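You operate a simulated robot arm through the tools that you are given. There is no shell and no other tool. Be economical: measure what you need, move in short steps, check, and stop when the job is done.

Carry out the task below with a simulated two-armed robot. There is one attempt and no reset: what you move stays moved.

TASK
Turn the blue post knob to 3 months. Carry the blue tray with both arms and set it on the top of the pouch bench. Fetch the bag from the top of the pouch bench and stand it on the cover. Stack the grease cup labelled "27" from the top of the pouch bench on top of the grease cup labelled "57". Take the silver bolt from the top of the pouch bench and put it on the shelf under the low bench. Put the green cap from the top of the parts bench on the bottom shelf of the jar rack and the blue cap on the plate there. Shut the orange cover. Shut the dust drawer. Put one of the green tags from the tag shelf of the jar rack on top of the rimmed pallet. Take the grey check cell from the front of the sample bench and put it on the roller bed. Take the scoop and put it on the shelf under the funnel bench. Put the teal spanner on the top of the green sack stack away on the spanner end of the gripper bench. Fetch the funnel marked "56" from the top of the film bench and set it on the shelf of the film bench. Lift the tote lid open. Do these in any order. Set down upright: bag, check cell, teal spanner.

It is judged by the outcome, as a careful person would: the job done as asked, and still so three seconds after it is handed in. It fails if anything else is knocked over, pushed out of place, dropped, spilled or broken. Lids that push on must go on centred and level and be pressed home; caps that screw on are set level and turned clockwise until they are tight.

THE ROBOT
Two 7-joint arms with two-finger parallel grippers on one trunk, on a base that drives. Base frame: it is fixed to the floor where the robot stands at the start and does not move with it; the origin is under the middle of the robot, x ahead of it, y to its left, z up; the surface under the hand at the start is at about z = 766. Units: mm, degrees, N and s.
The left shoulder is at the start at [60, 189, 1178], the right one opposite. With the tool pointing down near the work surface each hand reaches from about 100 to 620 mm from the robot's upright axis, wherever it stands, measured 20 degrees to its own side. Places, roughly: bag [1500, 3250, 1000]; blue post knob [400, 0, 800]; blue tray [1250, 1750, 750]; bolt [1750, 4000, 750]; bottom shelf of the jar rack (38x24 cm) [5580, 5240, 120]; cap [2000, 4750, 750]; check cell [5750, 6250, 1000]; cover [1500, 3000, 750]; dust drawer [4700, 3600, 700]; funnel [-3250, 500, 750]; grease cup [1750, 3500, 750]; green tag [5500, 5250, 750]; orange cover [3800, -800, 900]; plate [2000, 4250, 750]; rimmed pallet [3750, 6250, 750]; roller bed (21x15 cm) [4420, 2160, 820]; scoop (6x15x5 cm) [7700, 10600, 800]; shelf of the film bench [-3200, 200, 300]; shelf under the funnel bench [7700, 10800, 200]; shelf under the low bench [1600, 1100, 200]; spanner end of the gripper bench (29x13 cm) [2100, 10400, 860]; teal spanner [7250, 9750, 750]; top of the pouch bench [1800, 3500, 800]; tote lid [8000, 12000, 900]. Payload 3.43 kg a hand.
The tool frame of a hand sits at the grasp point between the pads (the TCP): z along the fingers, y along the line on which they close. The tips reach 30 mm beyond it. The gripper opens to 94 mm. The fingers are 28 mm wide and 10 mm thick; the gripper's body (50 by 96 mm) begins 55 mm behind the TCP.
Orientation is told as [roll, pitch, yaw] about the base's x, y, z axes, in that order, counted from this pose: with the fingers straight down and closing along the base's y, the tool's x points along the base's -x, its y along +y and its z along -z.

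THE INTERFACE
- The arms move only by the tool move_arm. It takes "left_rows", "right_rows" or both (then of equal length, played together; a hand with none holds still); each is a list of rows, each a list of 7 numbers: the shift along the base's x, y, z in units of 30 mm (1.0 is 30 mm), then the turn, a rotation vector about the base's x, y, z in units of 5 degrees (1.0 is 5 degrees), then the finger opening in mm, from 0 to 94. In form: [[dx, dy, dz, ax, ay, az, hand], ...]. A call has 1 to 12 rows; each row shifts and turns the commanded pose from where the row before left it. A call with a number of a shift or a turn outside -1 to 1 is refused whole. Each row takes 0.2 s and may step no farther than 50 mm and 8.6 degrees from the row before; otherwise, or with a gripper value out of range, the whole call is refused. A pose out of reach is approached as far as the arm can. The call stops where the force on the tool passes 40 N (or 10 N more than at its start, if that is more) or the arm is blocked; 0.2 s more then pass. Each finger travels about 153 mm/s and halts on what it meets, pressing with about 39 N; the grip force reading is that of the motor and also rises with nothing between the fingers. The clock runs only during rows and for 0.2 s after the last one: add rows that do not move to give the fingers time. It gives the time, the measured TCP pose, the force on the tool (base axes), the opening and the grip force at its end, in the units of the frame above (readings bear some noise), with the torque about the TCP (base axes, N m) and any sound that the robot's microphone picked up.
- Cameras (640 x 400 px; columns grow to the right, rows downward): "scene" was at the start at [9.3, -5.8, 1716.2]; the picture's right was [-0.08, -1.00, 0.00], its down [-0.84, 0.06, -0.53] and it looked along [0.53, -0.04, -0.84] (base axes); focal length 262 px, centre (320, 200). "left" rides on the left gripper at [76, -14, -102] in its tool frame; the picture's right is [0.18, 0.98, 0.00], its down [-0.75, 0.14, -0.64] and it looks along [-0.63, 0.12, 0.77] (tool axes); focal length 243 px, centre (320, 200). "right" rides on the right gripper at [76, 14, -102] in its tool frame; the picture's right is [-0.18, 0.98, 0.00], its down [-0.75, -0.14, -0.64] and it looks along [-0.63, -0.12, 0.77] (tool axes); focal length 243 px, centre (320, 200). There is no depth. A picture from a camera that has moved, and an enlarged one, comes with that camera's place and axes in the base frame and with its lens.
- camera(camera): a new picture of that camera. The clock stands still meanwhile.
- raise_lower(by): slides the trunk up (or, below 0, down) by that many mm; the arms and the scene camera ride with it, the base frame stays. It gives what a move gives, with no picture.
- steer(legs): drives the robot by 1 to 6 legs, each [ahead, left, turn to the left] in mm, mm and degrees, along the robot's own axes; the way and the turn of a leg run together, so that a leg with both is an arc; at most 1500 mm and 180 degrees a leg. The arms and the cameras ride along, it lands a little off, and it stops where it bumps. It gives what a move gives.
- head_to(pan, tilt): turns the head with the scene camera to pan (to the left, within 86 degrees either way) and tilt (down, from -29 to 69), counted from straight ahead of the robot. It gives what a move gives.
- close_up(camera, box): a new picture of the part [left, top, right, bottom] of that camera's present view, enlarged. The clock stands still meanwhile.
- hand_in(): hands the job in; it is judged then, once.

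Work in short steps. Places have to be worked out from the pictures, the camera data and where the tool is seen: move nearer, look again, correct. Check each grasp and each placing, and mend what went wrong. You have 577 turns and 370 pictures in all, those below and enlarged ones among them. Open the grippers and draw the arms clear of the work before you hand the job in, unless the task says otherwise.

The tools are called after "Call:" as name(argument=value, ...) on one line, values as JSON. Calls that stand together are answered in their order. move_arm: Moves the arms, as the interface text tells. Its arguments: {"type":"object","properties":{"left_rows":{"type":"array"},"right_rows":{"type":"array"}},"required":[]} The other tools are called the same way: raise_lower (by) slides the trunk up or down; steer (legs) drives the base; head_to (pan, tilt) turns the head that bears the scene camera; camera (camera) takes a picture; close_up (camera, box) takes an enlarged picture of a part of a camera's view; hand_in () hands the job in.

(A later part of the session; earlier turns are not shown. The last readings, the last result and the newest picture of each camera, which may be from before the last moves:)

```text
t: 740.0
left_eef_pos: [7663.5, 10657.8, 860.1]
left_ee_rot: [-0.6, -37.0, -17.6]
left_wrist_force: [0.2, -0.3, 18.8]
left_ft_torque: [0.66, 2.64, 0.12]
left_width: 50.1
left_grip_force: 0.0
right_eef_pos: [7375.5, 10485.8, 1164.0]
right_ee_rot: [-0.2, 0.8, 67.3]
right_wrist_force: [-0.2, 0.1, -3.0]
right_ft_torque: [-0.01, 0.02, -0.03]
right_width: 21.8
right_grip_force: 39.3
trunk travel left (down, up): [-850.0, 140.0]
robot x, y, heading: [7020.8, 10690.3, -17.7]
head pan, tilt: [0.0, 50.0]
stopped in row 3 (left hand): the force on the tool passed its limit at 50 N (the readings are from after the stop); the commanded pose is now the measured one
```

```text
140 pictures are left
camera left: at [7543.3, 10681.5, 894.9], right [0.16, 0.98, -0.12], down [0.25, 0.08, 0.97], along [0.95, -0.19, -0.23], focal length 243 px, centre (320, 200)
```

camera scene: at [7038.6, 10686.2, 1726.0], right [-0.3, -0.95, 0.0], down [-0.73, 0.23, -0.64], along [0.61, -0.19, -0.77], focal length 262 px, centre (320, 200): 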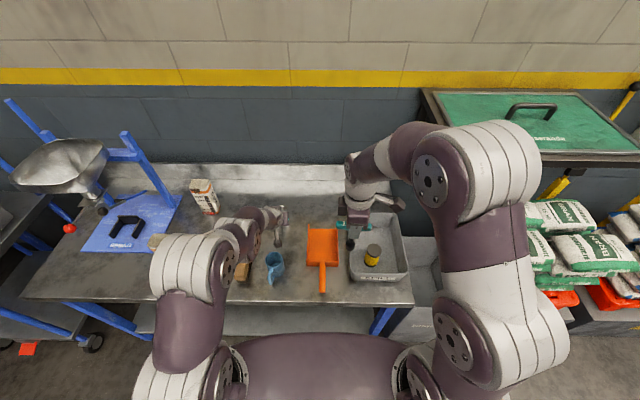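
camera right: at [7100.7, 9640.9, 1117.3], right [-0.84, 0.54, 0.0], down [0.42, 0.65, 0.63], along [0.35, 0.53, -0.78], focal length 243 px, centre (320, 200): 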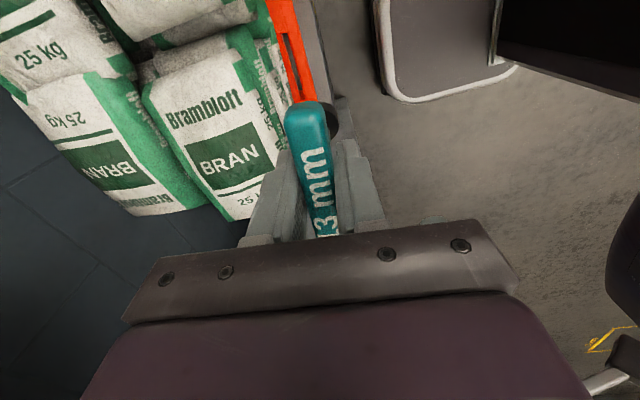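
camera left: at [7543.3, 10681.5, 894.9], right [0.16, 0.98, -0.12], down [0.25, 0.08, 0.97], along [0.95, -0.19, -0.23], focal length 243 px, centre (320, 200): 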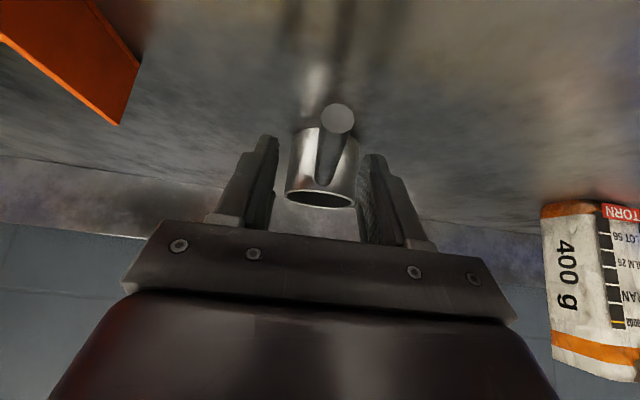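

The hand's rear (camera) touched the mug because of the tilt. Rise, check, and re-approach with less tilt from closer.

Call:
move_arm(left_rows=[[0, 0, 0.8, 0, 0, 0, 50], [0, 0, 0.9, 0, 0, 0, 50], [0, 0, 0.9, 0.297, 0.955, 0, 50], [0, 0, 0, 0.297, 0.955, 0, 50], [0, 0, 0, 0.297, 0.955, 0, 50], [0, 0, 0, 0.297, 0.955, 0, 50], [0, 0, 0, 0.297, 0.955, 0, 50], [0, 0, 0, 0.297, 0.955, 0, 50]])

Call:
steer(legs=[[40, 0, 0]])

Call:
close_up(camera="scene", box=[180, 170, 360, 310])

Call:
camera(camera="left")

```text
t: 741.8
left_eef_pos: [7664.1, 10659.1, 932.1]
left_ee_rot: [-0.7, -6.5, -17.6]
left_wrist_force: [-0.3, 0.4, 0.3]
left_ft_torque: [-0.01, -0.02, -0.03]
left_width: 50.1
left_grip_force: 0.0
right_eef_pos: [7379.4, 10486.3, 1163.5]
right_ee_rot: [0.0, 0.9, 67.3]
right_wrist_force: [0.1, 0.6, -1.6]
right_ft_torque: [-0.05, 0.03, -0.06]
right_width: 21.9
right_grip_force: 39.0
trunk travel left (down, up): [-850.0, 140.0]
robot x, y, heading: [7017.9, 10690.1, -17.4]
head pan, tilt: [0.0, 50.0]
```

```text
t: 742.6
left_eef_pos: [7698.1, 10647.3, 937.9]
left_ee_rot: [-0.9, -7.0, -17.5]
left_wrist_force: [-0.9, 0.6, 0.1]
left_ft_torque: [0.04, -0.05, -0.01]
left_width: 50.0
left_grip_force: 0.0
right_eef_pos: [7411.2, 10476.9, 1164.9]
right_ee_rot: [-0.3, 0.9, 67.3]
right_wrist_force: [-0.7, -0.2, -1.6]
right_ft_torque: [-0.03, -0.02, -0.02]
right_width: 22.0
right_grip_force: 39.3
trunk travel left (down, up): [-850.0, 140.0]
robot x, y, heading: [7062.2, 10680.3, -17.1]
head pan, tilt: [0.0, 50.0]
```

```text
2.86 times, centred on (270, 240) of scene
camera zoom: at [7068.3, 10676.8, 1726.2], right [-0.3, -0.95, 0.0], down [-0.73, 0.23, -0.65], along [0.62, -0.19, -0.76], focal length 749 px, centre (463, 86)
```

zoom: 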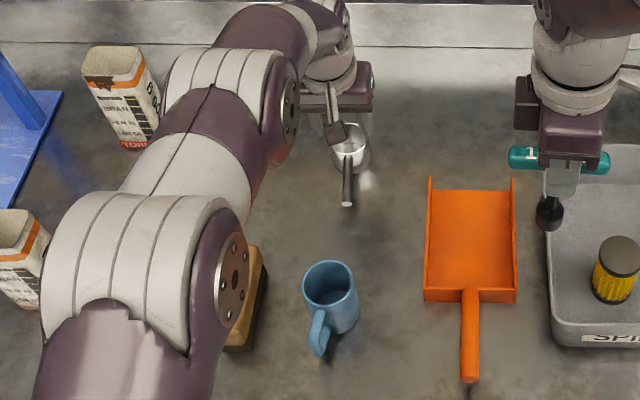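

```text
138 pictures are left
camera left: at [7610.5, 10661.5, 1028.3], right [0.12, 0.99, -0.04], down [0.68, -0.06, 0.73], along [0.72, -0.11, -0.69], focal length 243 px, centre (320, 200)
```

left: 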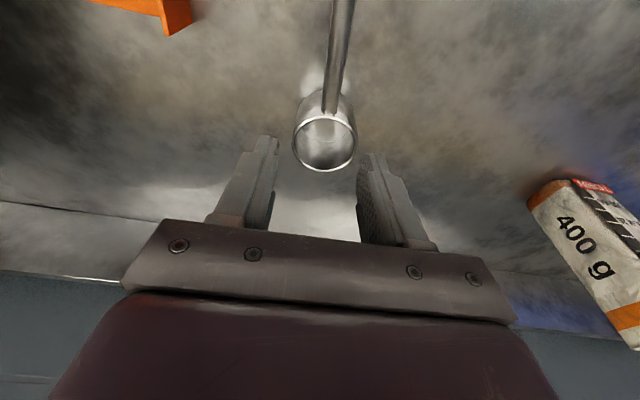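

The mug stands fine. Now with small tilt, position over the handle and lower.

Call:
move_arm(left_rows=[[-0.67, 0.2, 0, 0, 0, 0, 50], [-0.67, 0.2, 0, 0, 0, 0, 50], [0, 0, -0.7, 0, 0, 0, 50], [0, 0, -0.8, 0, 0, 0, 50], [0, 0, 0, 0, 0, 0, 50]])

Call:
camera(camera="left")

Call:
close_up(camera="scene", box=[220, 170, 340, 290])

```text
t: 743.9
left_eef_pos: [7660.0, 10657.5, 888.8]
left_ee_rot: [-0.8, -6.8, -17.5]
left_wrist_force: [0.1, -0.5, -0.6]
left_ft_torque: [0.02, 0.0, -0.03]
left_width: 49.8
left_grip_force: 0.1
right_eef_pos: [7414.0, 10474.6, 1164.2]
right_ee_rot: [-0.1, 0.8, 67.4]
right_wrist_force: [-0.1, 1.5, -2.5]
right_ft_torque: [-0.01, 0.02, 0.01]
right_width: 22.1
right_grip_force: 39.3
trunk travel left (down, up): [-850.0, 140.0]
robot x, y, heading: [7056.6, 10681.5, -17.4]
head pan, tilt: [0.0, 50.0]
```

```text
137 pictures are left
camera left: at [7573.1, 10671.8, 981.5], right [0.12, 0.99, -0.04], down [0.69, -0.06, 0.72], along [0.72, -0.11, -0.69], focal length 243 px, centre (320, 200)
```

left: 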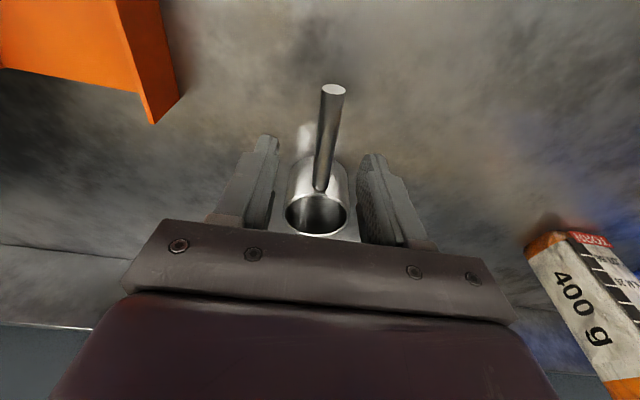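

```text
3.33 times, centred on (280, 230) of scene
camera zoom: at [7074.6, 10674.7, 1726.1], right [-0.3, -0.95, 0.0], down [-0.73, 0.23, -0.64], along [0.61, -0.19, -0.77], focal length 874 px, centre (453, 100)
```

zoom: 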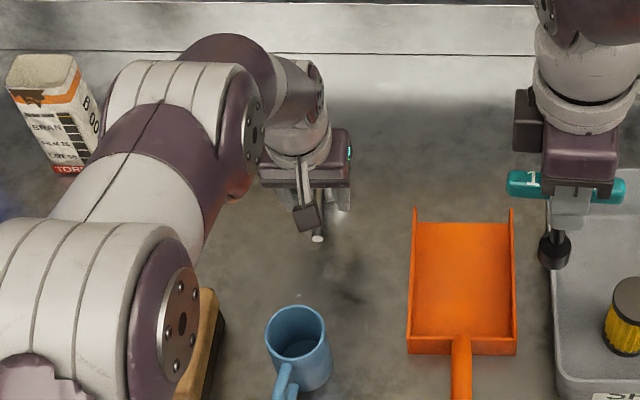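

Good. Lower 44 mm and close on the handle.

Call:
move_arm(left_rows=[[0, 0.13, -0.7, 0, 0, 0, 50], [0, 0, -0.5, 0, 0, 0, 50], [0, 0, -0.25, 0, 0, 0, 50], [0, 0, 0, 0, 0, 0, 4], [0, 0, 0, 0, 0, 0, 4], [0, 0, 0, 0, 0, 0, 4]])

Call:
camera(camera="left")

```text
t: 745.2
left_eef_pos: [7661.7, 10662.6, 845.5]
left_ee_rot: [-0.9, -6.7, -17.5]
left_wrist_force: [0.8, -0.1, 0.3]
left_ft_torque: [0.01, 0.1, 0.01]
left_width: 16.4
left_grip_force: 38.6
right_eef_pos: [7415.6, 10474.3, 1163.7]
right_ee_rot: [0.0, 0.9, 67.3]
right_wrist_force: [-0.8, -0.2, -1.4]
right_ft_torque: [-0.01, 0.02, -0.07]
right_width: 22.2
right_grip_force: 39.1
trunk travel left (down, up): [-850.0, 140.0]
robot x, y, heading: [7057.9, 10680.0, -17.4]
head pan, tilt: [0.0, 50.0]
```

```text
135 pictures are left
camera left: at [7575.0, 10676.6, 938.3], right [0.12, 0.99, -0.03], down [0.69, -0.06, 0.72], along [0.72, -0.11, -0.69], focal length 243 px, centre (320, 200)
```

left: 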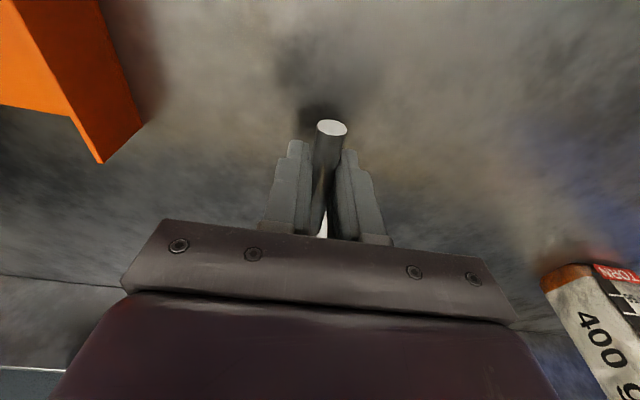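

Handle held (16 mm). Lift and retract.

Call:
move_arm(left_rows=[[0, 0, 0.7, 0, 0, 0, 4], [0, 0, 0.9, 0, 0, 0, 4], [0, 0, 0.9, 0, 0, 0, 4], [0, 0, 0.9, 0, 0, 0, 4], [0, 0, 0.9, 0, 0, 0, 4], [0, 0, 0.9, 0, 0, 0, 4], [-0.9, 0.27, 0.4, 0, 0, 0, 4], [-0.9, 0.27, 0.4, 0, 0, 0, 4], [-0.9, 0.27, 0.4, 0, 0, 0, 4], [-0.9, 0.27, 0.4, 0, 0, 0, 4], [-0.9, 0.27, 0, 0, 0, 0, 4], [-0.9, 0.27, 0, 0, 0, 0, 4]])

Call:
steer(legs=[[-420, 0, 0]])

Call:
camera(camera="left")

Call:
camera(camera="scene")

```text
t: 747.9
left_eef_pos: [7499.0, 10712.1, 1051.1]
left_ee_rot: [-0.8, -6.8, -17.6]
left_wrist_force: [-0.6, 0.6, -0.5]
left_ft_torque: [0.04, 0.02, -0.01]
left_width: 12.9
left_grip_force: 38.9
right_eef_pos: [7414.3, 10476.0, 1164.3]
right_ee_rot: [-0.1, 0.9, 67.4]
right_wrist_force: [-0.4, 0.0, -1.8]
right_ft_torque: [0.02, 0.0, -0.02]
right_width: 21.8
right_grip_force: 38.9
trunk travel left (down, up): [-850.0, 140.0]
robot x, y, heading: [7059.5, 10681.3, -17.1]
head pan, tilt: [0.0, 50.0]
```

```text
t: 750.4
left_eef_pos: [7105.0, 10832.6, 1051.4]
left_ee_rot: [-0.9, -6.6, -18.2]
left_wrist_force: [0.1, -0.2, -1.3]
left_ft_torque: [-0.01, 0.04, 0.02]
left_width: 12.7
left_grip_force: 38.9
right_eef_pos: [7016.5, 10597.3, 1163.6]
right_ee_rot: [0.0, 0.9, 66.6]
right_wrist_force: [0.3, 0.3, -2.3]
right_ft_torque: [-0.02, -0.02, 0.0]
right_width: 22.1
right_grip_force: 39.1
trunk travel left (down, up): [-850.0, 140.0]
robot x, y, heading: [6663.6, 10805.4, -18.2]
head pan, tilt: [0.0, 50.0]
```

```text
134 pictures are left
camera left: at [7016.3, 10847.2, 1142.5], right [0.13, 0.99, -0.03], down [0.69, -0.07, 0.72], along [0.71, -0.12, -0.69], focal length 243 px, centre (320, 200)
```

left: 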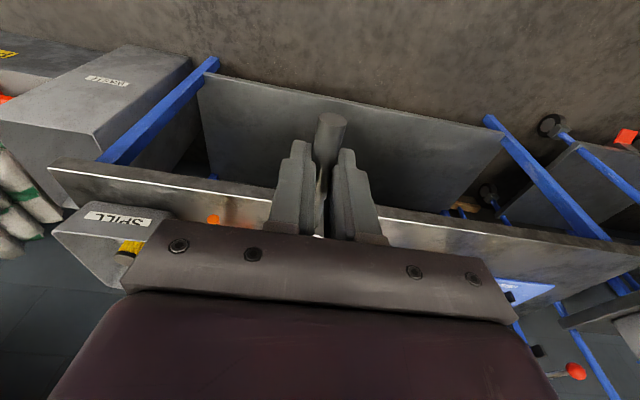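

```text
133 pictures are left
camera scene: at [6678.9, 10800.8, 1726.0], right [-0.31, -0.95, 0.0], down [-0.73, 0.24, -0.64], along [0.61, -0.2, -0.77], focal length 262 px, centre (320, 200)
```

scene: 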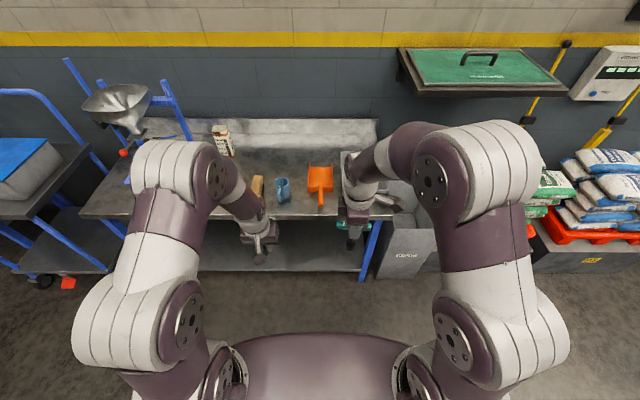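

Scoop held. Lower the trunk 760 and drive in over the lower shelf.

Call:
raise_lower(by=-400)

Call:
raise_lower(by=-340)

Call:
camera(camera="left")

Call:
camera(camera="scene")

```text
t: 754.2
left_eef_pos: [7102.6, 10832.2, 650.4]
left_ee_rot: [-0.7, -6.8, -18.2]
left_wrist_force: [1.3, -0.4, -1.1]
left_ft_torque: [0.0, 0.08, -0.03]
left_width: 12.6
left_grip_force: 38.7
right_eef_pos: [7016.6, 10598.3, 763.4]
right_ee_rot: [0.0, 1.0, 66.7]
right_wrist_force: [0.7, -0.1, -1.4]
right_ft_torque: [-0.02, 0.02, 0.02]
right_width: 21.9
right_grip_force: 38.6
trunk travel left (down, up): [-450.0, 540.0]
robot x, y, heading: [6662.9, 10811.4, -18.3]
head pan, tilt: [0.0, 50.0]
```

```text
t: 757.6
left_eef_pos: [7102.4, 10831.9, 309.8]
left_ee_rot: [-0.8, -6.6, -18.2]
left_wrist_force: [0.0, 0.1, 0.0]
left_ft_torque: [0.03, 0.03, -0.01]
left_width: 12.8
left_grip_force: 39.3
right_eef_pos: [7015.6, 10597.0, 423.1]
right_ee_rot: [0.0, 0.8, 66.7]
right_wrist_force: [-0.6, -0.2, -1.4]
right_ft_torque: [0.03, 0.01, 0.01]
right_width: 21.7
right_grip_force: 39.2
trunk travel left (down, up): [-110.0, 880.0]
robot x, y, heading: [6660.1, 10807.8, -17.9]
head pan, tilt: [0.0, 50.0]
```

```text
132 pictures are left
camera left: at [7015.3, 10847.5, 402.8], right [0.13, 0.99, -0.04], down [0.69, -0.07, 0.72], along [0.71, -0.12, -0.69], focal length 243 px, centre (320, 200)
```

left: 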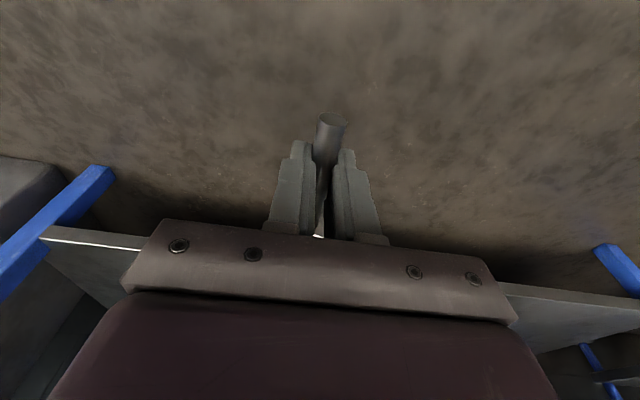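

```text
131 pictures are left
camera scene: at [6677.5, 10801.2, 986.1], right [-0.31, -0.95, 0.0], down [-0.73, 0.24, -0.64], along [0.61, -0.2, -0.77], focal length 262 px, centre (320, 200)
```

scene: 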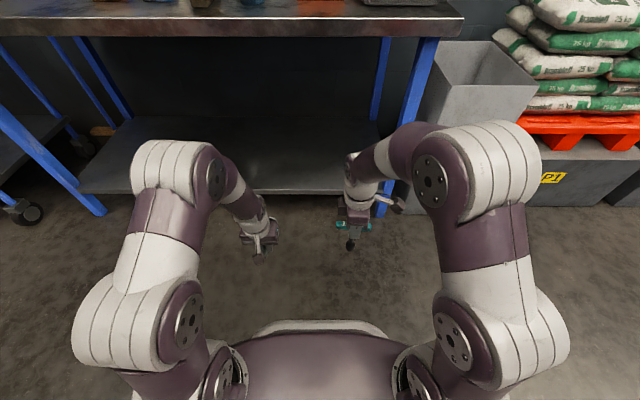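

Shelf z≈195, free. Drive in.

Call:
steer(legs=[[330, 149, 0]])

Call:
camera(camera="left")

Call:
camera(camera="scene")

```text
t: 759.9
left_eef_pos: [7463.2, 10876.0, 310.2]
left_ee_rot: [-0.8, -6.7, -17.9]
left_wrist_force: [0.0, 0.2, -0.5]
left_ft_torque: [0.05, 0.03, 0.0]
left_width: 12.6
left_grip_force: 39.4
right_eef_pos: [7377.2, 10640.8, 424.8]
right_ee_rot: [-0.1, 0.9, 67.2]
right_wrist_force: [-1.1, -0.3, -2.5]
right_ft_torque: [-0.03, 0.02, 0.01]
right_width: 22.0
right_grip_force: 38.9
trunk travel left (down, up): [-110.0, 880.0]
robot x, y, heading: [7020.3, 10847.8, -17.5]
head pan, tilt: [0.0, 50.0]
```

```text
130 pictures are left
camera left: at [7375.2, 10890.6, 402.8], right [0.13, 0.99, -0.04], down [0.69, -0.06, 0.72], along [0.71, -0.12, -0.69], focal length 243 px, centre (320, 200)
```

left: 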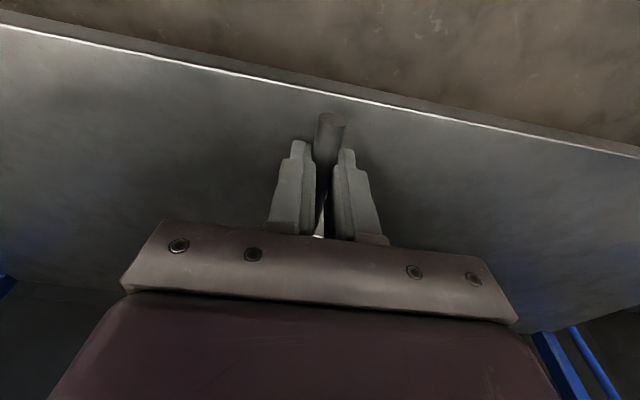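

```text
129 pictures are left
camera scene: at [7037.6, 10842.3, 986.0], right [-0.3, -0.95, 0.0], down [-0.73, 0.23, -0.64], along [0.61, -0.19, -0.77], focal length 262 px, centre (320, 200)
```

scene: 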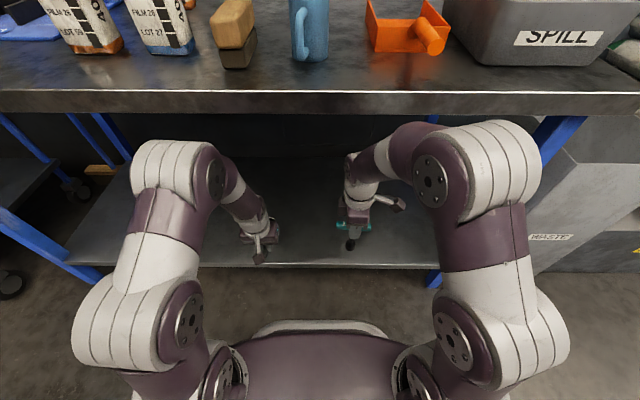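

The shelf edge is right beneath the hand; go 65 mm further, then lower.

Call:
steer(legs=[[65, 0, 0]])

Call:
move_arm(left_rows=[[0, 0, -0.8, 0, 0, 0, 4], [0, 0, -0.4, 0, 0, 0, 4], [0, 0, -0.2, 0, 0, 0, 4], [0, 0, -0.15, 0, 0, 0, 4], [0, 0, -0.15, 0, 0, 0, 4], [0, 0, -0.15, 0, 0, 0, 4], [0, 0, -0.15, 0, 0, 0, 4], [0, 0, -0.15, 0, 0, 0, 4]])

Call:
camera(camera="left")

```text
t: 760.9
left_eef_pos: [7507.3, 10859.1, 313.1]
left_ee_rot: [-0.7, -7.1, -18.1]
left_wrist_force: [0.0, -0.1, -1.5]
left_ft_torque: [0.02, 0.01, 0.0]
left_width: 12.5
left_grip_force: 38.9
right_eef_pos: [7411.6, 10628.2, 422.0]
right_ee_rot: [0.8, 1.3, 67.3]
right_wrist_force: [-0.3, 0.4, -2.3]
right_ft_torque: [0.01, 0.03, 0.01]
right_width: 22.1
right_grip_force: 39.2
trunk travel left (down, up): [-110.0, 880.0]
robot x, y, heading: [7068.7, 10834.6, -17.9]
head pan, tilt: [0.0, 50.0]
stopped in leg 1: the robot was blocked; the commanded pose is now the measured one
```

```text
t: 762.7
left_eef_pos: [7508.2, 10860.2, 247.4]
left_ee_rot: [-0.8, -7.3, -18.1]
left_wrist_force: [-1.3, -0.7, 0.5]
left_ft_torque: [0.03, 0.03, -0.01]
left_width: 12.8
left_grip_force: 38.7
right_eef_pos: [7412.8, 10627.6, 421.7]
right_ee_rot: [0.6, 1.3, 67.3]
right_wrist_force: [0.5, -0.3, -3.6]
right_ft_torque: [0.03, 0.02, -0.01]
right_width: 22.1
right_grip_force: 38.5
trunk travel left (down, up): [-110.0, 880.0]
robot x, y, heading: [7069.5, 10832.3, -18.1]
head pan, tilt: [0.0, 50.0]
```

```text
128 pictures are left
camera left: at [7420.9, 10874.9, 339.6], right [0.13, 0.99, -0.04], down [0.68, -0.07, 0.73], along [0.72, -0.12, -0.68], focal length 243 px, centre (320, 200)
```

left: 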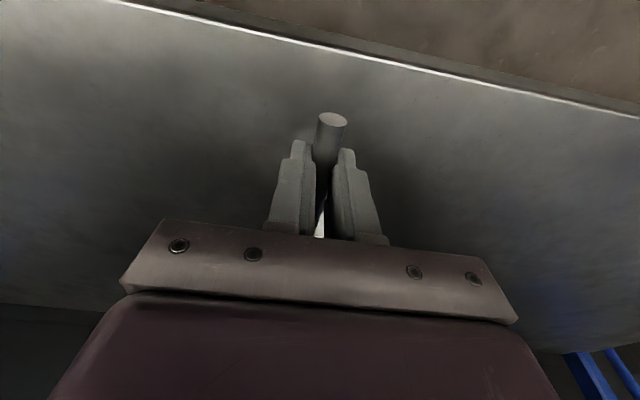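

Continue lowering to contact.

Call:
move_arm(left_rows=[[0, 0, -0.15, 0, 0, 0, 4], [0, 0, -0.15, 0, 0, 0, 4], [0, 0, -0.15, 0, 0, 0, 4], [0, 0, -0.15, 0, 0, 0, 4], [0, 0, -0.15, 0, 0, 0, 4], [0, 0, -0.15, 0, 0, 0, 4], [0, 0, -0.15, 0, 0, 0, 4], [0, 0, -0.15, 0, 0, 0, 4]])

Call:
camera(camera="left")

```text
t: 763.8
left_eef_pos: [7512.0, 10859.3, 232.6]
left_ee_rot: [-0.8, -7.5, -18.2]
left_wrist_force: [0.3, 1.6, 11.1]
left_ft_torque: [-0.21, -0.49, 0.06]
left_width: 13.0
left_grip_force: 39.0
right_eef_pos: [7412.2, 10626.7, 420.8]
right_ee_rot: [0.8, 1.4, 67.3]
right_wrist_force: [0.8, 0.5, -2.2]
right_ft_torque: [0.01, 0.02, -0.04]
right_width: 21.8
right_grip_force: 38.3
trunk travel left (down, up): [-110.0, 880.0]
robot x, y, heading: [7066.1, 10832.6, -18.3]
head pan, tilt: [0.0, 50.0]
stopped in row 5 (left hand): the force on the tool passed its limit at 47 N (the readings are from after the stop); the commanded pose is now the measured one
```

```text
127 pictures are left
camera left: at [7422.9, 10874.1, 322.5], right [0.13, 0.99, -0.04], down [0.68, -0.06, 0.73], along [0.72, -0.12, -0.68], focal length 243 px, centre (320, 200)
```

left: 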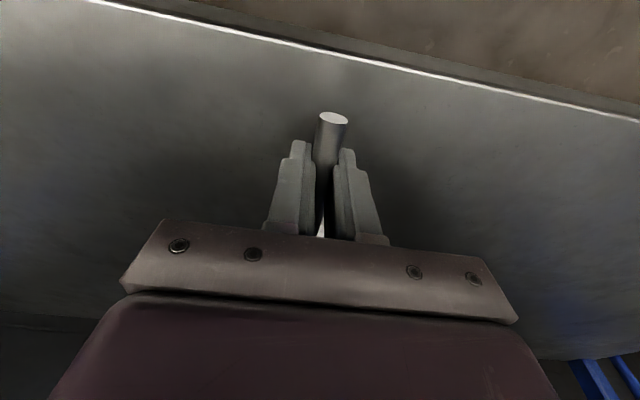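

Cup base touches the shelf. Release and rise.

Call:
move_arm(left_rows=[[0, 0, 0.05, 0, 0, 0, 30], [0, 0, 0, 0, 0, 0, 50], [0, 0, 0, 0, 0, 0, 50], [0, 0, 0.7, 0, 0, 0, 50], [0, 0, 0.8, 0, 0, 0, 50], [-0.5, 0.16, 0.8, 0, 0, 0, 50], [-0.8, 0.25, 0.5, 0, 0, 0, 50]])

Call:
camera(camera="left")

```text
t: 765.4
left_eef_pos: [7471.8, 10874.1, 315.1]
left_ee_rot: [-0.8, -7.4, -18.1]
left_wrist_force: [-0.1, 0.0, 0.8]
left_ft_torque: [-0.02, -0.04, 0.01]
left_width: 50.0
left_grip_force: 0.2
right_eef_pos: [7413.2, 10627.6, 420.6]
right_ee_rot: [0.9, 1.4, 67.2]
right_wrist_force: [0.3, -0.4, -2.4]
right_ft_torque: [-0.03, 0.0, 0.01]
right_width: 22.1
right_grip_force: 39.1
trunk travel left (down, up): [-110.0, 880.0]
robot x, y, heading: [7067.8, 10835.5, -17.9]
head pan, tilt: [0.0, 50.0]
```

```text
126 pictures are left
camera left: at [7383.2, 10888.6, 406.1], right [0.13, 0.99, -0.04], down [0.68, -0.06, 0.73], along [0.72, -0.12, -0.68], focal length 243 px, centre (320, 200)
```

left: 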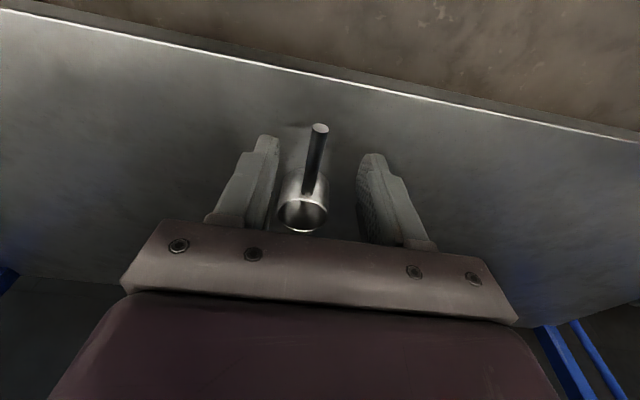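

Scoop rests upright on the shelf. Back out, raise, and go to the tote.

Call:
steer(legs=[[-450, 0, 0]])

Call:
raise_lower(by=400)

Call:
raise_lower(by=340)

Call:
steer(legs=[[0, 1150, 0]])

Call:
head_to(pan=0, tilt=38)

Call:
camera(camera="scene")

Call:
camera(camera="right")

```text
t: 768.2
left_eef_pos: [7037.9, 11013.8, 311.9]
left_ee_rot: [-0.9, -7.0, -18.0]
left_wrist_force: [0.4, -0.2, -0.3]
left_ft_torque: [0.0, 0.01, 0.01]
left_width: 50.3
left_grip_force: 0.1
right_eef_pos: [6979.8, 10766.6, 418.3]
right_ee_rot: [1.1, 1.6, 67.4]
right_wrist_force: [-0.4, 0.5, -2.2]
right_ft_torque: [-0.01, 0.01, 0.01]
right_width: 22.0
right_grip_force: 38.9
trunk travel left (down, up): [-110.0, 880.0]
robot x, y, heading: [6631.9, 10970.1, -17.8]
head pan, tilt: [0.0, 50.0]
```

```text
t: 772.0
left_eef_pos: [7038.2, 11013.0, 712.8]
left_ee_rot: [-0.7, -7.0, -18.0]
left_wrist_force: [0.5, -1.0, 0.7]
left_ft_torque: [0.0, 0.03, 0.0]
left_width: 50.1
left_grip_force: 0.1
right_eef_pos: [6980.5, 10767.2, 817.5]
right_ee_rot: [1.2, 1.5, 67.5]
right_wrist_force: [-0.5, -0.2, -1.6]
right_ft_torque: [-0.02, 0.0, 0.01]
right_width: 22.0
right_grip_force: 38.9
trunk travel left (down, up): [-510.0, 480.0]
robot x, y, heading: [6634.1, 10975.7, -18.0]
head pan, tilt: [0.0, 50.0]
```

```text
t: 775.3
left_eef_pos: [7038.5, 11013.8, 1051.0]
left_ee_rot: [-0.8, -7.0, -18.0]
left_wrist_force: [0.6, -0.2, 0.1]
left_ft_torque: [0.03, -0.02, -0.02]
left_width: 50.2
left_grip_force: 0.1
right_eef_pos: [6980.8, 10767.2, 1157.3]
right_ee_rot: [1.2, 1.6, 67.5]
right_wrist_force: [0.4, -0.4, -3.2]
right_ft_torque: [0.0, -0.03, -0.06]
right_width: 22.0
right_grip_force: 39.5
trunk travel left (down, up): [-850.0, 140.0]
robot x, y, heading: [6634.9, 10972.7, -17.8]
head pan, tilt: [0.0, 50.0]
```

```text
t: 781.2
left_eef_pos: [7388.5, 12114.0, 1051.9]
left_ee_rot: [-0.7, -7.0, -17.9]
left_wrist_force: [0.8, 0.2, 0.3]
left_ft_torque: [-0.03, 0.01, -0.01]
left_width: 50.1
left_grip_force: 0.1
right_eef_pos: [7330.6, 11866.9, 1158.9]
right_ee_rot: [1.2, 1.3, 67.7]
right_wrist_force: [-0.2, 0.1, -2.3]
right_ft_torque: [-0.01, 0.0, 0.02]
right_width: 22.0
right_grip_force: 39.4
trunk travel left (down, up): [-850.0, 140.0]
robot x, y, heading: [6981.7, 12070.2, -17.3]
head pan, tilt: [0.0, 50.0]
```

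```text
t: 782.0
left_eef_pos: [7388.1, 12114.6, 1051.8]
left_ee_rot: [-0.7, -7.1, -17.7]
left_wrist_force: [1.4, -0.7, -0.6]
left_ft_torque: [0.0, 0.0, -0.02]
left_width: 50.1
left_grip_force: 0.1
right_eef_pos: [7331.4, 11867.3, 1158.0]
right_ee_rot: [1.2, 1.5, 67.6]
right_wrist_force: [-0.7, -0.4, -2.3]
right_ft_torque: [-0.01, -0.01, 0.01]
right_width: 21.9
right_grip_force: 38.6
trunk travel left (down, up): [-850.0, 140.0]
robot x, y, heading: [6979.7, 12073.0, -17.5]
head pan, tilt: [0.0, 38.0]
```

```text
125 pictures are left
camera scene: at [7008.2, 12063.4, 1743.1], right [-0.3, -0.95, 0.0], down [-0.59, 0.19, -0.79], along [0.75, -0.24, -0.62], focal length 262 px, centre (320, 200)
```

scene: 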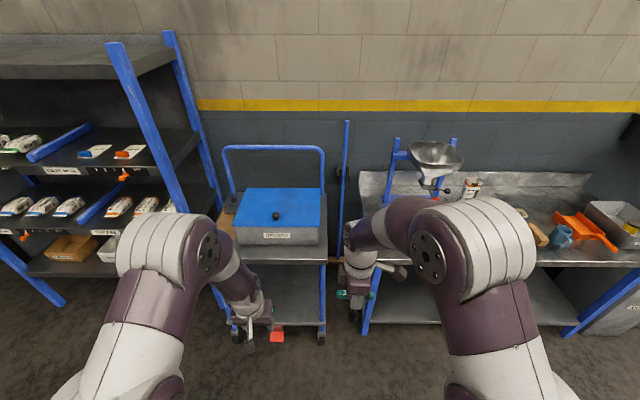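

```text
124 pictures are left
camera right: at [7292.7, 11803.9, 1262.3], right [-0.84, 0.54, 0.02], down [0.44, 0.65, 0.62], along [0.33, 0.53, -0.79], focal length 243 px, centre (320, 200)
```

right: 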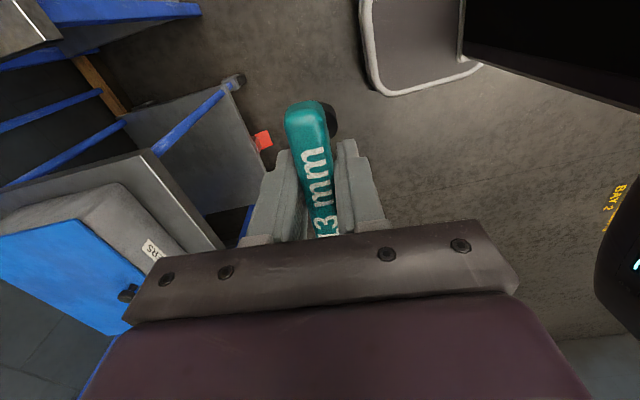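

Call:
close_up(camera="scene", box=[200, 130, 360, 270])

```text
2.86 times, centred on (280, 200) of scene
camera zoom: at [7008.2, 12063.4, 1743.1], right [-0.3, -0.95, 0.0], down [-0.59, 0.19, -0.79], along [0.75, -0.24, -0.62], focal length 749 px, centre (434, 200)
```

zoom: 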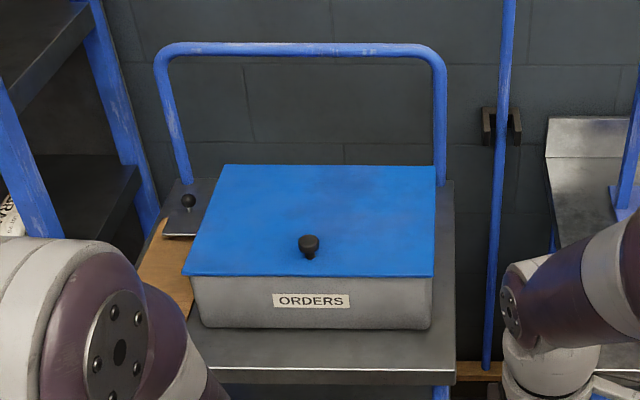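

Opening the hinged lid needs both hands free, so first deliver the spanner to the gripper bench. Drive back down the aisle and look west.

Call:
steer(legs=[[-450, 0, 0], [0, -1400, 0], [0, -1300, 0], [0, 0, 180]])

Call:
head_to(pan=0, tilt=15)

Call:
camera(camera="scene")

```text
t: 804.8
left_eef_pos: [5258.8, 9627.4, 1051.6]
left_ee_rot: [-0.8, -6.9, 161.3]
left_wrist_force: [0.0, -0.9, 0.3]
left_ft_torque: [0.02, -0.01, 0.0]
left_width: 50.2
left_grip_force: 0.0
right_eef_pos: [5321.1, 9873.0, 1157.8]
right_ee_rot: [1.2, 1.6, -113.3]
right_wrist_force: [0.3, 0.5, -1.7]
right_ft_torque: [0.03, 0.02, -0.02]
right_width: 21.8
right_grip_force: 38.8
trunk travel left (down, up): [-850.0, 140.0]
robot x, y, heading: [5665.9, 9668.4, 161.5]
head pan, tilt: [0.0, 38.0]
```

```text
t: 805.6
left_eef_pos: [5259.5, 9628.0, 1052.4]
left_ee_rot: [-0.8, -7.1, 161.3]
left_wrist_force: [0.6, -0.1, 0.4]
left_ft_torque: [0.01, -0.03, -0.01]
left_width: 50.1
left_grip_force: 0.0
right_eef_pos: [5319.9, 9873.9, 1158.3]
right_ee_rot: [1.2, 1.4, -113.3]
right_wrist_force: [-0.4, -0.4, -2.3]
right_ft_torque: [0.01, 0.01, 0.01]
right_width: 21.9
right_grip_force: 39.0
trunk travel left (down, up): [-850.0, 140.0]
robot x, y, heading: [5663.5, 9662.8, 161.4]
head pan, tilt: [0.0, 15.0]
```

```text
122 pictures are left
camera scene: at [5632.7, 9673.7, 1779.7], right [0.32, 0.95, 0.0], down [0.25, -0.08, -0.97], along [-0.92, 0.31, -0.26], focal length 262 px, centre (320, 200)
```

scene: 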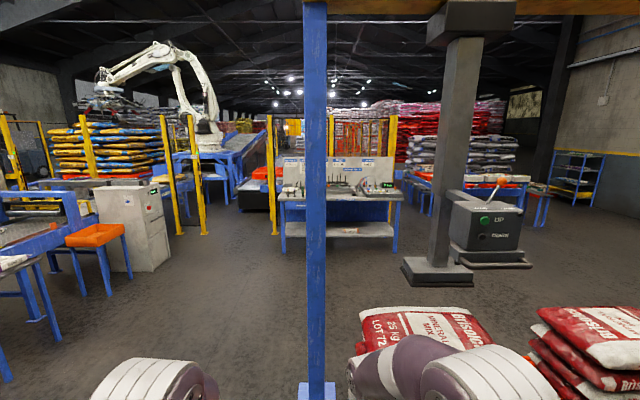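

The gripper bench is straight ahead past the gantry post; go around its left and approach.

Call:
steer(legs=[[1335, 600, 0], [1123, -202, 0]])

Call:
head_to(pan=0, tilt=30)

Call:
camera(camera="scene")

```text
t: 818.3
left_eef_pos: [2819.3, 10142.5, 1050.9]
left_ee_rot: [-0.8, -7.0, 157.2]
left_wrist_force: [0.1, -0.1, -1.0]
left_ft_torque: [0.02, 0.02, -0.01]
left_width: 50.1
left_grip_force: 0.1
right_eef_pos: [2898.9, 10384.5, 1158.8]
right_ee_rot: [1.2, 1.5, -117.4]
right_wrist_force: [0.7, -0.4, -2.0]
right_ft_torque: [0.04, 0.0, 0.01]
right_width: 22.3
right_grip_force: 39.6
trunk travel left (down, up): [-850.0, 140.0]
robot x, y, heading: [3225.9, 10153.0, 157.4]
head pan, tilt: [0.0, 15.0]
```

```text
t: 819.1
left_eef_pos: [2818.2, 10143.8, 1051.8]
left_ee_rot: [-0.7, -6.9, 157.0]
left_wrist_force: [0.2, 0.3, 0.5]
left_ft_torque: [0.03, -0.01, 0.01]
left_width: 50.1
left_grip_force: 0.2
right_eef_pos: [2899.5, 10383.8, 1158.1]
right_ee_rot: [1.1, 1.5, -117.3]
right_wrist_force: [0.2, -0.2, -2.7]
right_ft_torque: [-0.02, 0.02, -0.01]
right_width: 22.1
right_grip_force: 39.1
trunk travel left (down, up): [-850.0, 140.0]
robot x, y, heading: [3225.8, 10153.1, 157.3]
head pan, tilt: [0.0, 30.0]
```

```text
121 pictures are left
camera scene: at [3198.2, 10161.7, 1755.6], right [0.38, 0.92, 0.0], down [0.46, -0.19, -0.87], along [-0.8, 0.33, -0.5], focal length 262 px, centre (320, 200)
```

scene: 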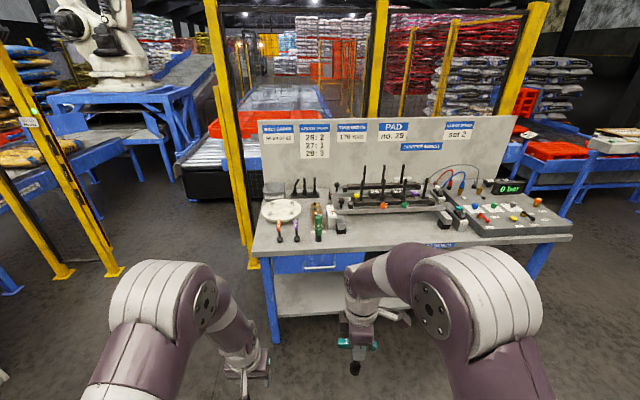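

Call:
close_up(camera="scene", box=[230, 100, 420, 270])

Call:
close_up(camera="scene", box=[390, 110, 590, 260])

```text
2.35 times, centred on (325, 185) of scene
camera zoom: at [3198.2, 10161.7, 1755.6], right [0.38, 0.92, 0.0], down [0.46, -0.19, -0.87], along [-0.8, 0.33, -0.5], focal length 617 px, centre (308, 235)
```

zoom: 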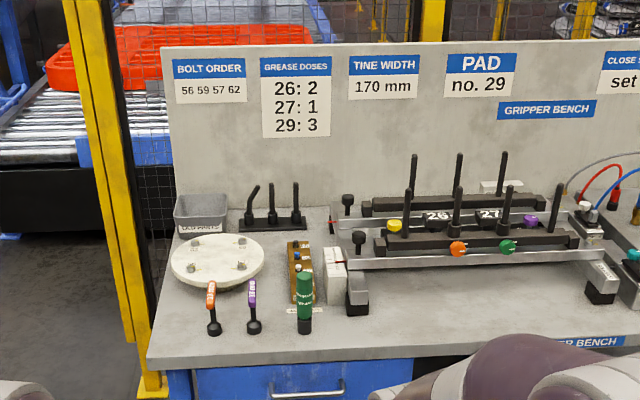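

```text
2.67 times, centred on (490, 185) of scene
camera zoom: at [3198.2, 10161.7, 1755.6], right [0.38, 0.92, 0.0], down [0.46, -0.19, -0.87], along [-0.8, 0.33, -0.5], focal length 699 px, centre (-133, 240)
```

zoom: 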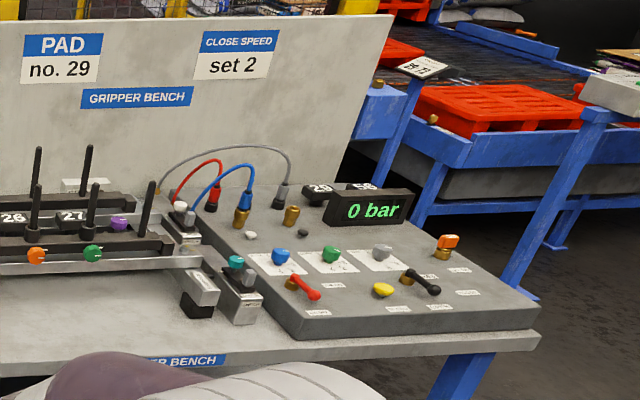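

Other spanners stand at the bench's left front. Free spot ≈ (2060,10323) left of the orange one. Drive in front of it.

Call:
steer(legs=[[0, 0, 4.7], [650, 298, 0]])

Call:
head_to(pan=-10, tilt=50)

Call:
camera(camera="scene")

Call:
camera(camera="right")

```text
t: 823.5
left_eef_pos: [2116.9, 10027.7, 1052.0]
left_ee_rot: [-0.8, -7.0, 161.3]
left_wrist_force: [-0.3, 0.0, 0.0]
left_ft_torque: [0.01, 0.0, -0.01]
left_width: 50.0
left_grip_force: 0.0
right_eef_pos: [2179.1, 10271.8, 1158.1]
right_ee_rot: [1.1, 1.6, -113.2]
right_wrist_force: [0.0, 0.4, -2.3]
right_ft_torque: [0.01, 0.0, -0.02]
right_width: 21.9
right_grip_force: 39.0
trunk travel left (down, up): [-850.0, 140.0]
robot x, y, heading: [2522.0, 10063.8, 161.4]
head pan, tilt: [0.0, 30.0]
```

```text
t: 824.3
left_eef_pos: [2116.5, 10027.1, 1052.4]
left_ee_rot: [-0.8, -7.0, 161.4]
left_wrist_force: [-0.2, -0.4, -0.9]
left_ft_torque: [0.0, -0.02, 0.03]
left_width: 50.0
left_grip_force: 0.1
right_eef_pos: [2177.4, 10272.9, 1158.0]
right_ee_rot: [1.2, 1.4, -113.2]
right_wrist_force: [-0.1, 0.0, -1.9]
right_ft_torque: [0.01, -0.01, 0.02]
right_width: 22.0
right_grip_force: 39.0
trunk travel left (down, up): [-850.0, 140.0]
robot x, y, heading: [2525.8, 10061.4, 161.4]
head pan, tilt: [-10.0, 50.0]
```

```text
118 pictures are left
camera scene: at [2511.0, 10080.4, 1726.1], right [0.48, 0.88, 0.0], down [0.67, -0.36, -0.64], along [-0.57, 0.31, -0.77], focal length 262 px, centre (320, 200)
```

scene: 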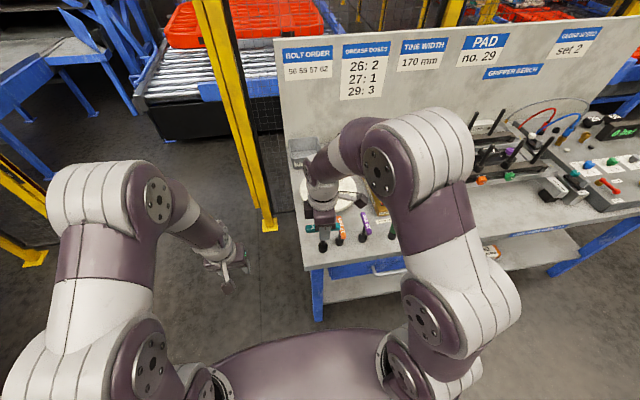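

```text
117 pictures are left
camera right: at [2218.4, 10335.3, 1262.1], right [0.83, -0.56, 0.02], down [-0.45, -0.65, 0.62], along [-0.33, -0.52, -0.79], focal length 243 px, centre (320, 200)
```

right: 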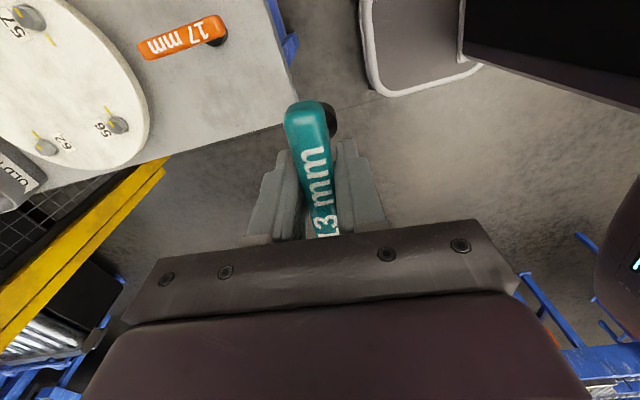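

Rotate the hand back 90° so the T-bar lies along the bench depth like its neighbours.

Call:
move_arm(right_rows=[[0, 0, 0, 0, 0, -1, 8], [0, 0, 0, 0, 0, -1, 8], [0, 0, 0, 0, 0, -1, 8], [0, 0, 0, 0, 0, -1, 8], [0, 0, 0, 0, 0, -1, 8], [0, 0, 0, 0, 0, -1, 8], [0, 0, 0, 0, 0, -1, 8], [0, 0, 0, 0, 0, -1, 8], [0, 0, 0, 0, 0, -1, 8], [0, 0, 0, 0, 0, -1, 8], [0, 0, 0, 0, 0, -1, 8], [0, 0, 0, 0, 0, -1, 8]])

Call:
move_arm(right_rows=[[0, 0, 0, 0, 0, -1, 8], [0, 0, 0, 0, 0, -1, 8], [0, 0, 0, 0, 0, -1, 8], [0, 0, 0, 0, 0, -1, 8], [0, 0, 0, 0, 0, -1, 8], [-0.9, 0.53, -0.7, 0, 0, 0, 8], [-0.9, 0.53, -0.7, 0, 0, 0, 8], [-0.9, 0.53, -0.7, 0, 0, 0, 8], [-0.9, 0.53, -0.7, 0, 0, 0, 8], [0, 0, 0, 0, 0, 0, 8]])

Call:
camera(camera="right")

Call:
close_up(camera="scene", box=[260, 140, 440, 290])

```text
t: 826.9
left_eef_pos: [2114.9, 10026.3, 1052.3]
left_ee_rot: [-0.8, -7.1, 161.3]
left_wrist_force: [-0.1, 1.0, 0.0]
left_ft_torque: [0.0, 0.01, 0.01]
left_width: 49.9
left_grip_force: 0.1
right_eef_pos: [2176.2, 10273.3, 1157.7]
right_ee_rot: [1.3, 1.4, -173.3]
right_wrist_force: [0.5, -0.3, -1.2]
right_ft_torque: [-0.05, -0.05, 0.01]
right_width: 21.9
right_grip_force: 39.2
trunk travel left (down, up): [-850.0, 140.0]
robot x, y, heading: [2522.8, 10062.0, 161.5]
head pan, tilt: [-10.0, 50.0]
```

```text
t: 829.1
left_eef_pos: [2117.6, 10027.0, 1051.8]
left_ee_rot: [-0.7, -7.0, 161.3]
left_wrist_force: [0.3, -0.3, -0.3]
left_ft_torque: [-0.02, 0.0, 0.01]
left_width: 50.0
left_grip_force: 0.1
right_eef_pos: [2071.8, 10336.0, 1073.7]
right_ee_rot: [1.2, 1.3, 161.7]
right_wrist_force: [0.4, 0.1, -2.0]
right_ft_torque: [0.01, -0.01, 0.02]
right_width: 21.8
right_grip_force: 38.4
trunk travel left (down, up): [-850.0, 140.0]
robot x, y, heading: [2523.2, 10063.4, 161.4]
head pan, tilt: [-10.0, 50.0]
```

```text
116 pictures are left
camera right: at [2139.1, 10300.7, 1176.8], right [-0.48, -0.88, 0.02], down [-0.68, 0.39, 0.62], along [-0.55, 0.29, -0.78], focal length 243 px, centre (320, 200)
```

right: 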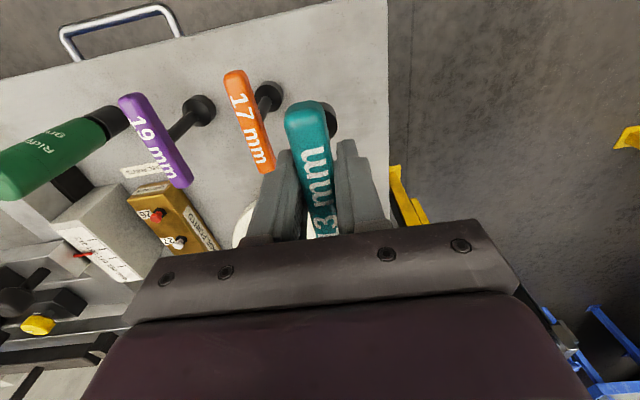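

```text
2.67 times, centred on (350, 215) of scene
camera zoom: at [2512.3, 10080.0, 1726.0], right [0.48, 0.88, 0.0], down [0.67, -0.36, -0.64], along [-0.57, 0.31, -0.77], focal length 699 px, centre (240, 160)
```

zoom: 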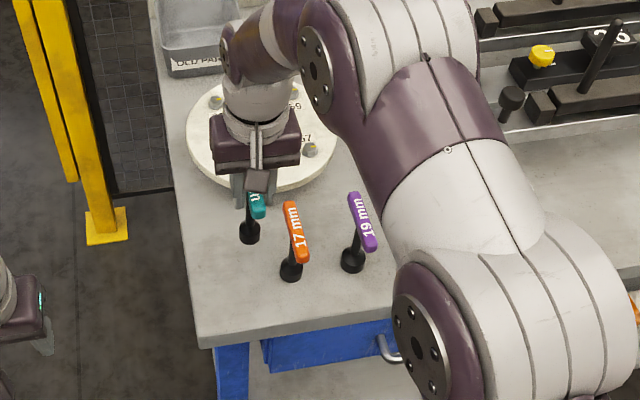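

Good spacing. Lower: 90 mm, then fine steps to contact.

Call:
move_arm(right_rows=[[0, 0, -0.9, 0, 0, 0, 8], [0, 0, -0.9, 0, 0, 0, 8], [0, 0, -0.9, 0, 0, 0, 8], [0, 0, -0.15, 0, 0, 0, 8], [0, 0, -0.15, 0, 0, 0, 8], [0, 0, -0.15, 0, 0, 0, 8], [0, 0, -0.15, 0, 0, 0, 8], [0, 0, -0.15, 0, 0, 0, 8], [0, 0, -0.15, 0, 0, 0, 8], [0, 0, -0.15, 0, 0, 0, 8]])

Call:
camera(camera="right")

```text
t: 831.3
left_eef_pos: [2120.0, 10024.1, 1053.8]
left_ee_rot: [-0.9, -7.2, 161.4]
left_wrist_force: [0.1, -0.6, -0.8]
left_ft_torque: [-0.02, -0.03, 0.03]
left_width: 50.0
left_grip_force: 0.0
right_eef_pos: [2069.4, 10335.3, 967.4]
right_ee_rot: [1.1, 0.9, 161.9]
right_wrist_force: [4.2, -3.5, 31.5]
right_ft_torque: [0.03, -0.26, -0.02]
right_width: 22.3
right_grip_force: 38.5
trunk travel left (down, up): [-850.0, 140.0]
robot x, y, heading: [2520.2, 10064.1, 161.5]
head pan, tilt: [-10.0, 50.0]
```

```text
114 pictures are left
camera right: at [2137.3, 10300.2, 1070.8], right [-0.48, -0.88, 0.02], down [-0.68, 0.39, 0.63], along [-0.56, 0.29, -0.78], focal length 243 px, centre (320, 200)
```

right: 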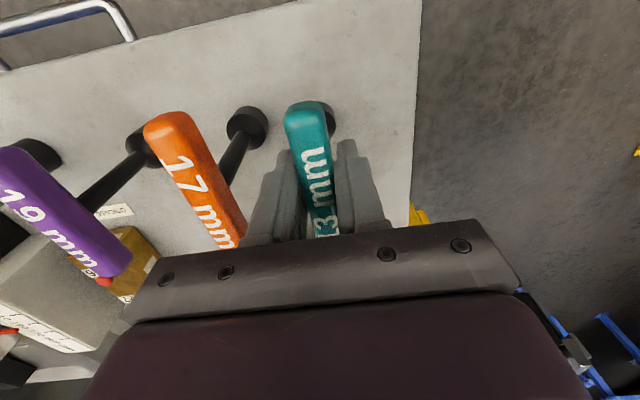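

Contact (31 N). Release slowly and rise.

Call:
move_arm(right_rows=[[0, 0, 0.05, 0, 0, 0, 21], [0, 0, 0, 0, 0, 0, 26], [0, 0, 0, 0, 0, 0, 40], [0, 0, 0, 0, 0, 0, 46], [0, 0, 0.6, 0, 0, 0, 46], [0, 0, 0.9, 0, 0, 0, 46], [0, 0, 0.9, 0, 0, 0, 46], [0, 0, 0.9, 0, 0, 0, 46], [0, 0, 0.9, 0, 0, 0, 46]])

Call:
camera(camera="right")

```text
t: 833.3
left_eef_pos: [2117.0, 10025.8, 1052.3]
left_ee_rot: [-0.9, -6.9, 161.5]
left_wrist_force: [-0.2, -0.7, -0.3]
left_ft_torque: [0.01, 0.0, -0.05]
left_width: 49.9
left_grip_force: 0.0
right_eef_pos: [2068.6, 10332.9, 1089.2]
right_ee_rot: [1.2, 1.5, 161.8]
right_wrist_force: [-0.2, 0.2, 1.0]
right_ft_torque: [0.03, -0.01, 0.02]
right_width: 45.9
right_grip_force: 0.0
trunk travel left (down, up): [-850.0, 140.0]
robot x, y, heading: [2523.6, 10067.7, 161.7]
head pan, tilt: [-10.0, 50.0]
```

```text
113 pictures are left
camera right: at [2136.4, 10298.5, 1192.5], right [-0.48, -0.88, 0.02], down [-0.68, 0.39, 0.62], along [-0.55, 0.29, -0.79], focal length 243 px, centre (320, 200)
```

right: 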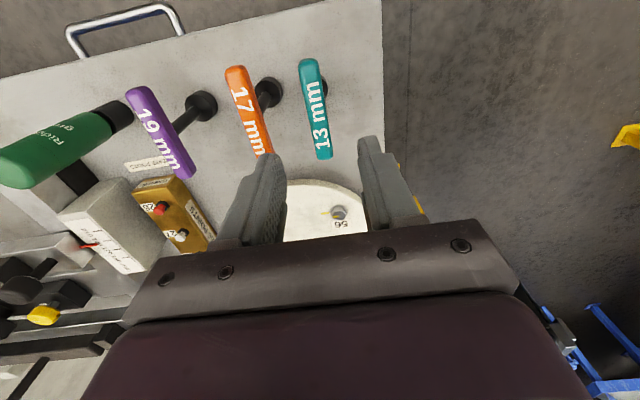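

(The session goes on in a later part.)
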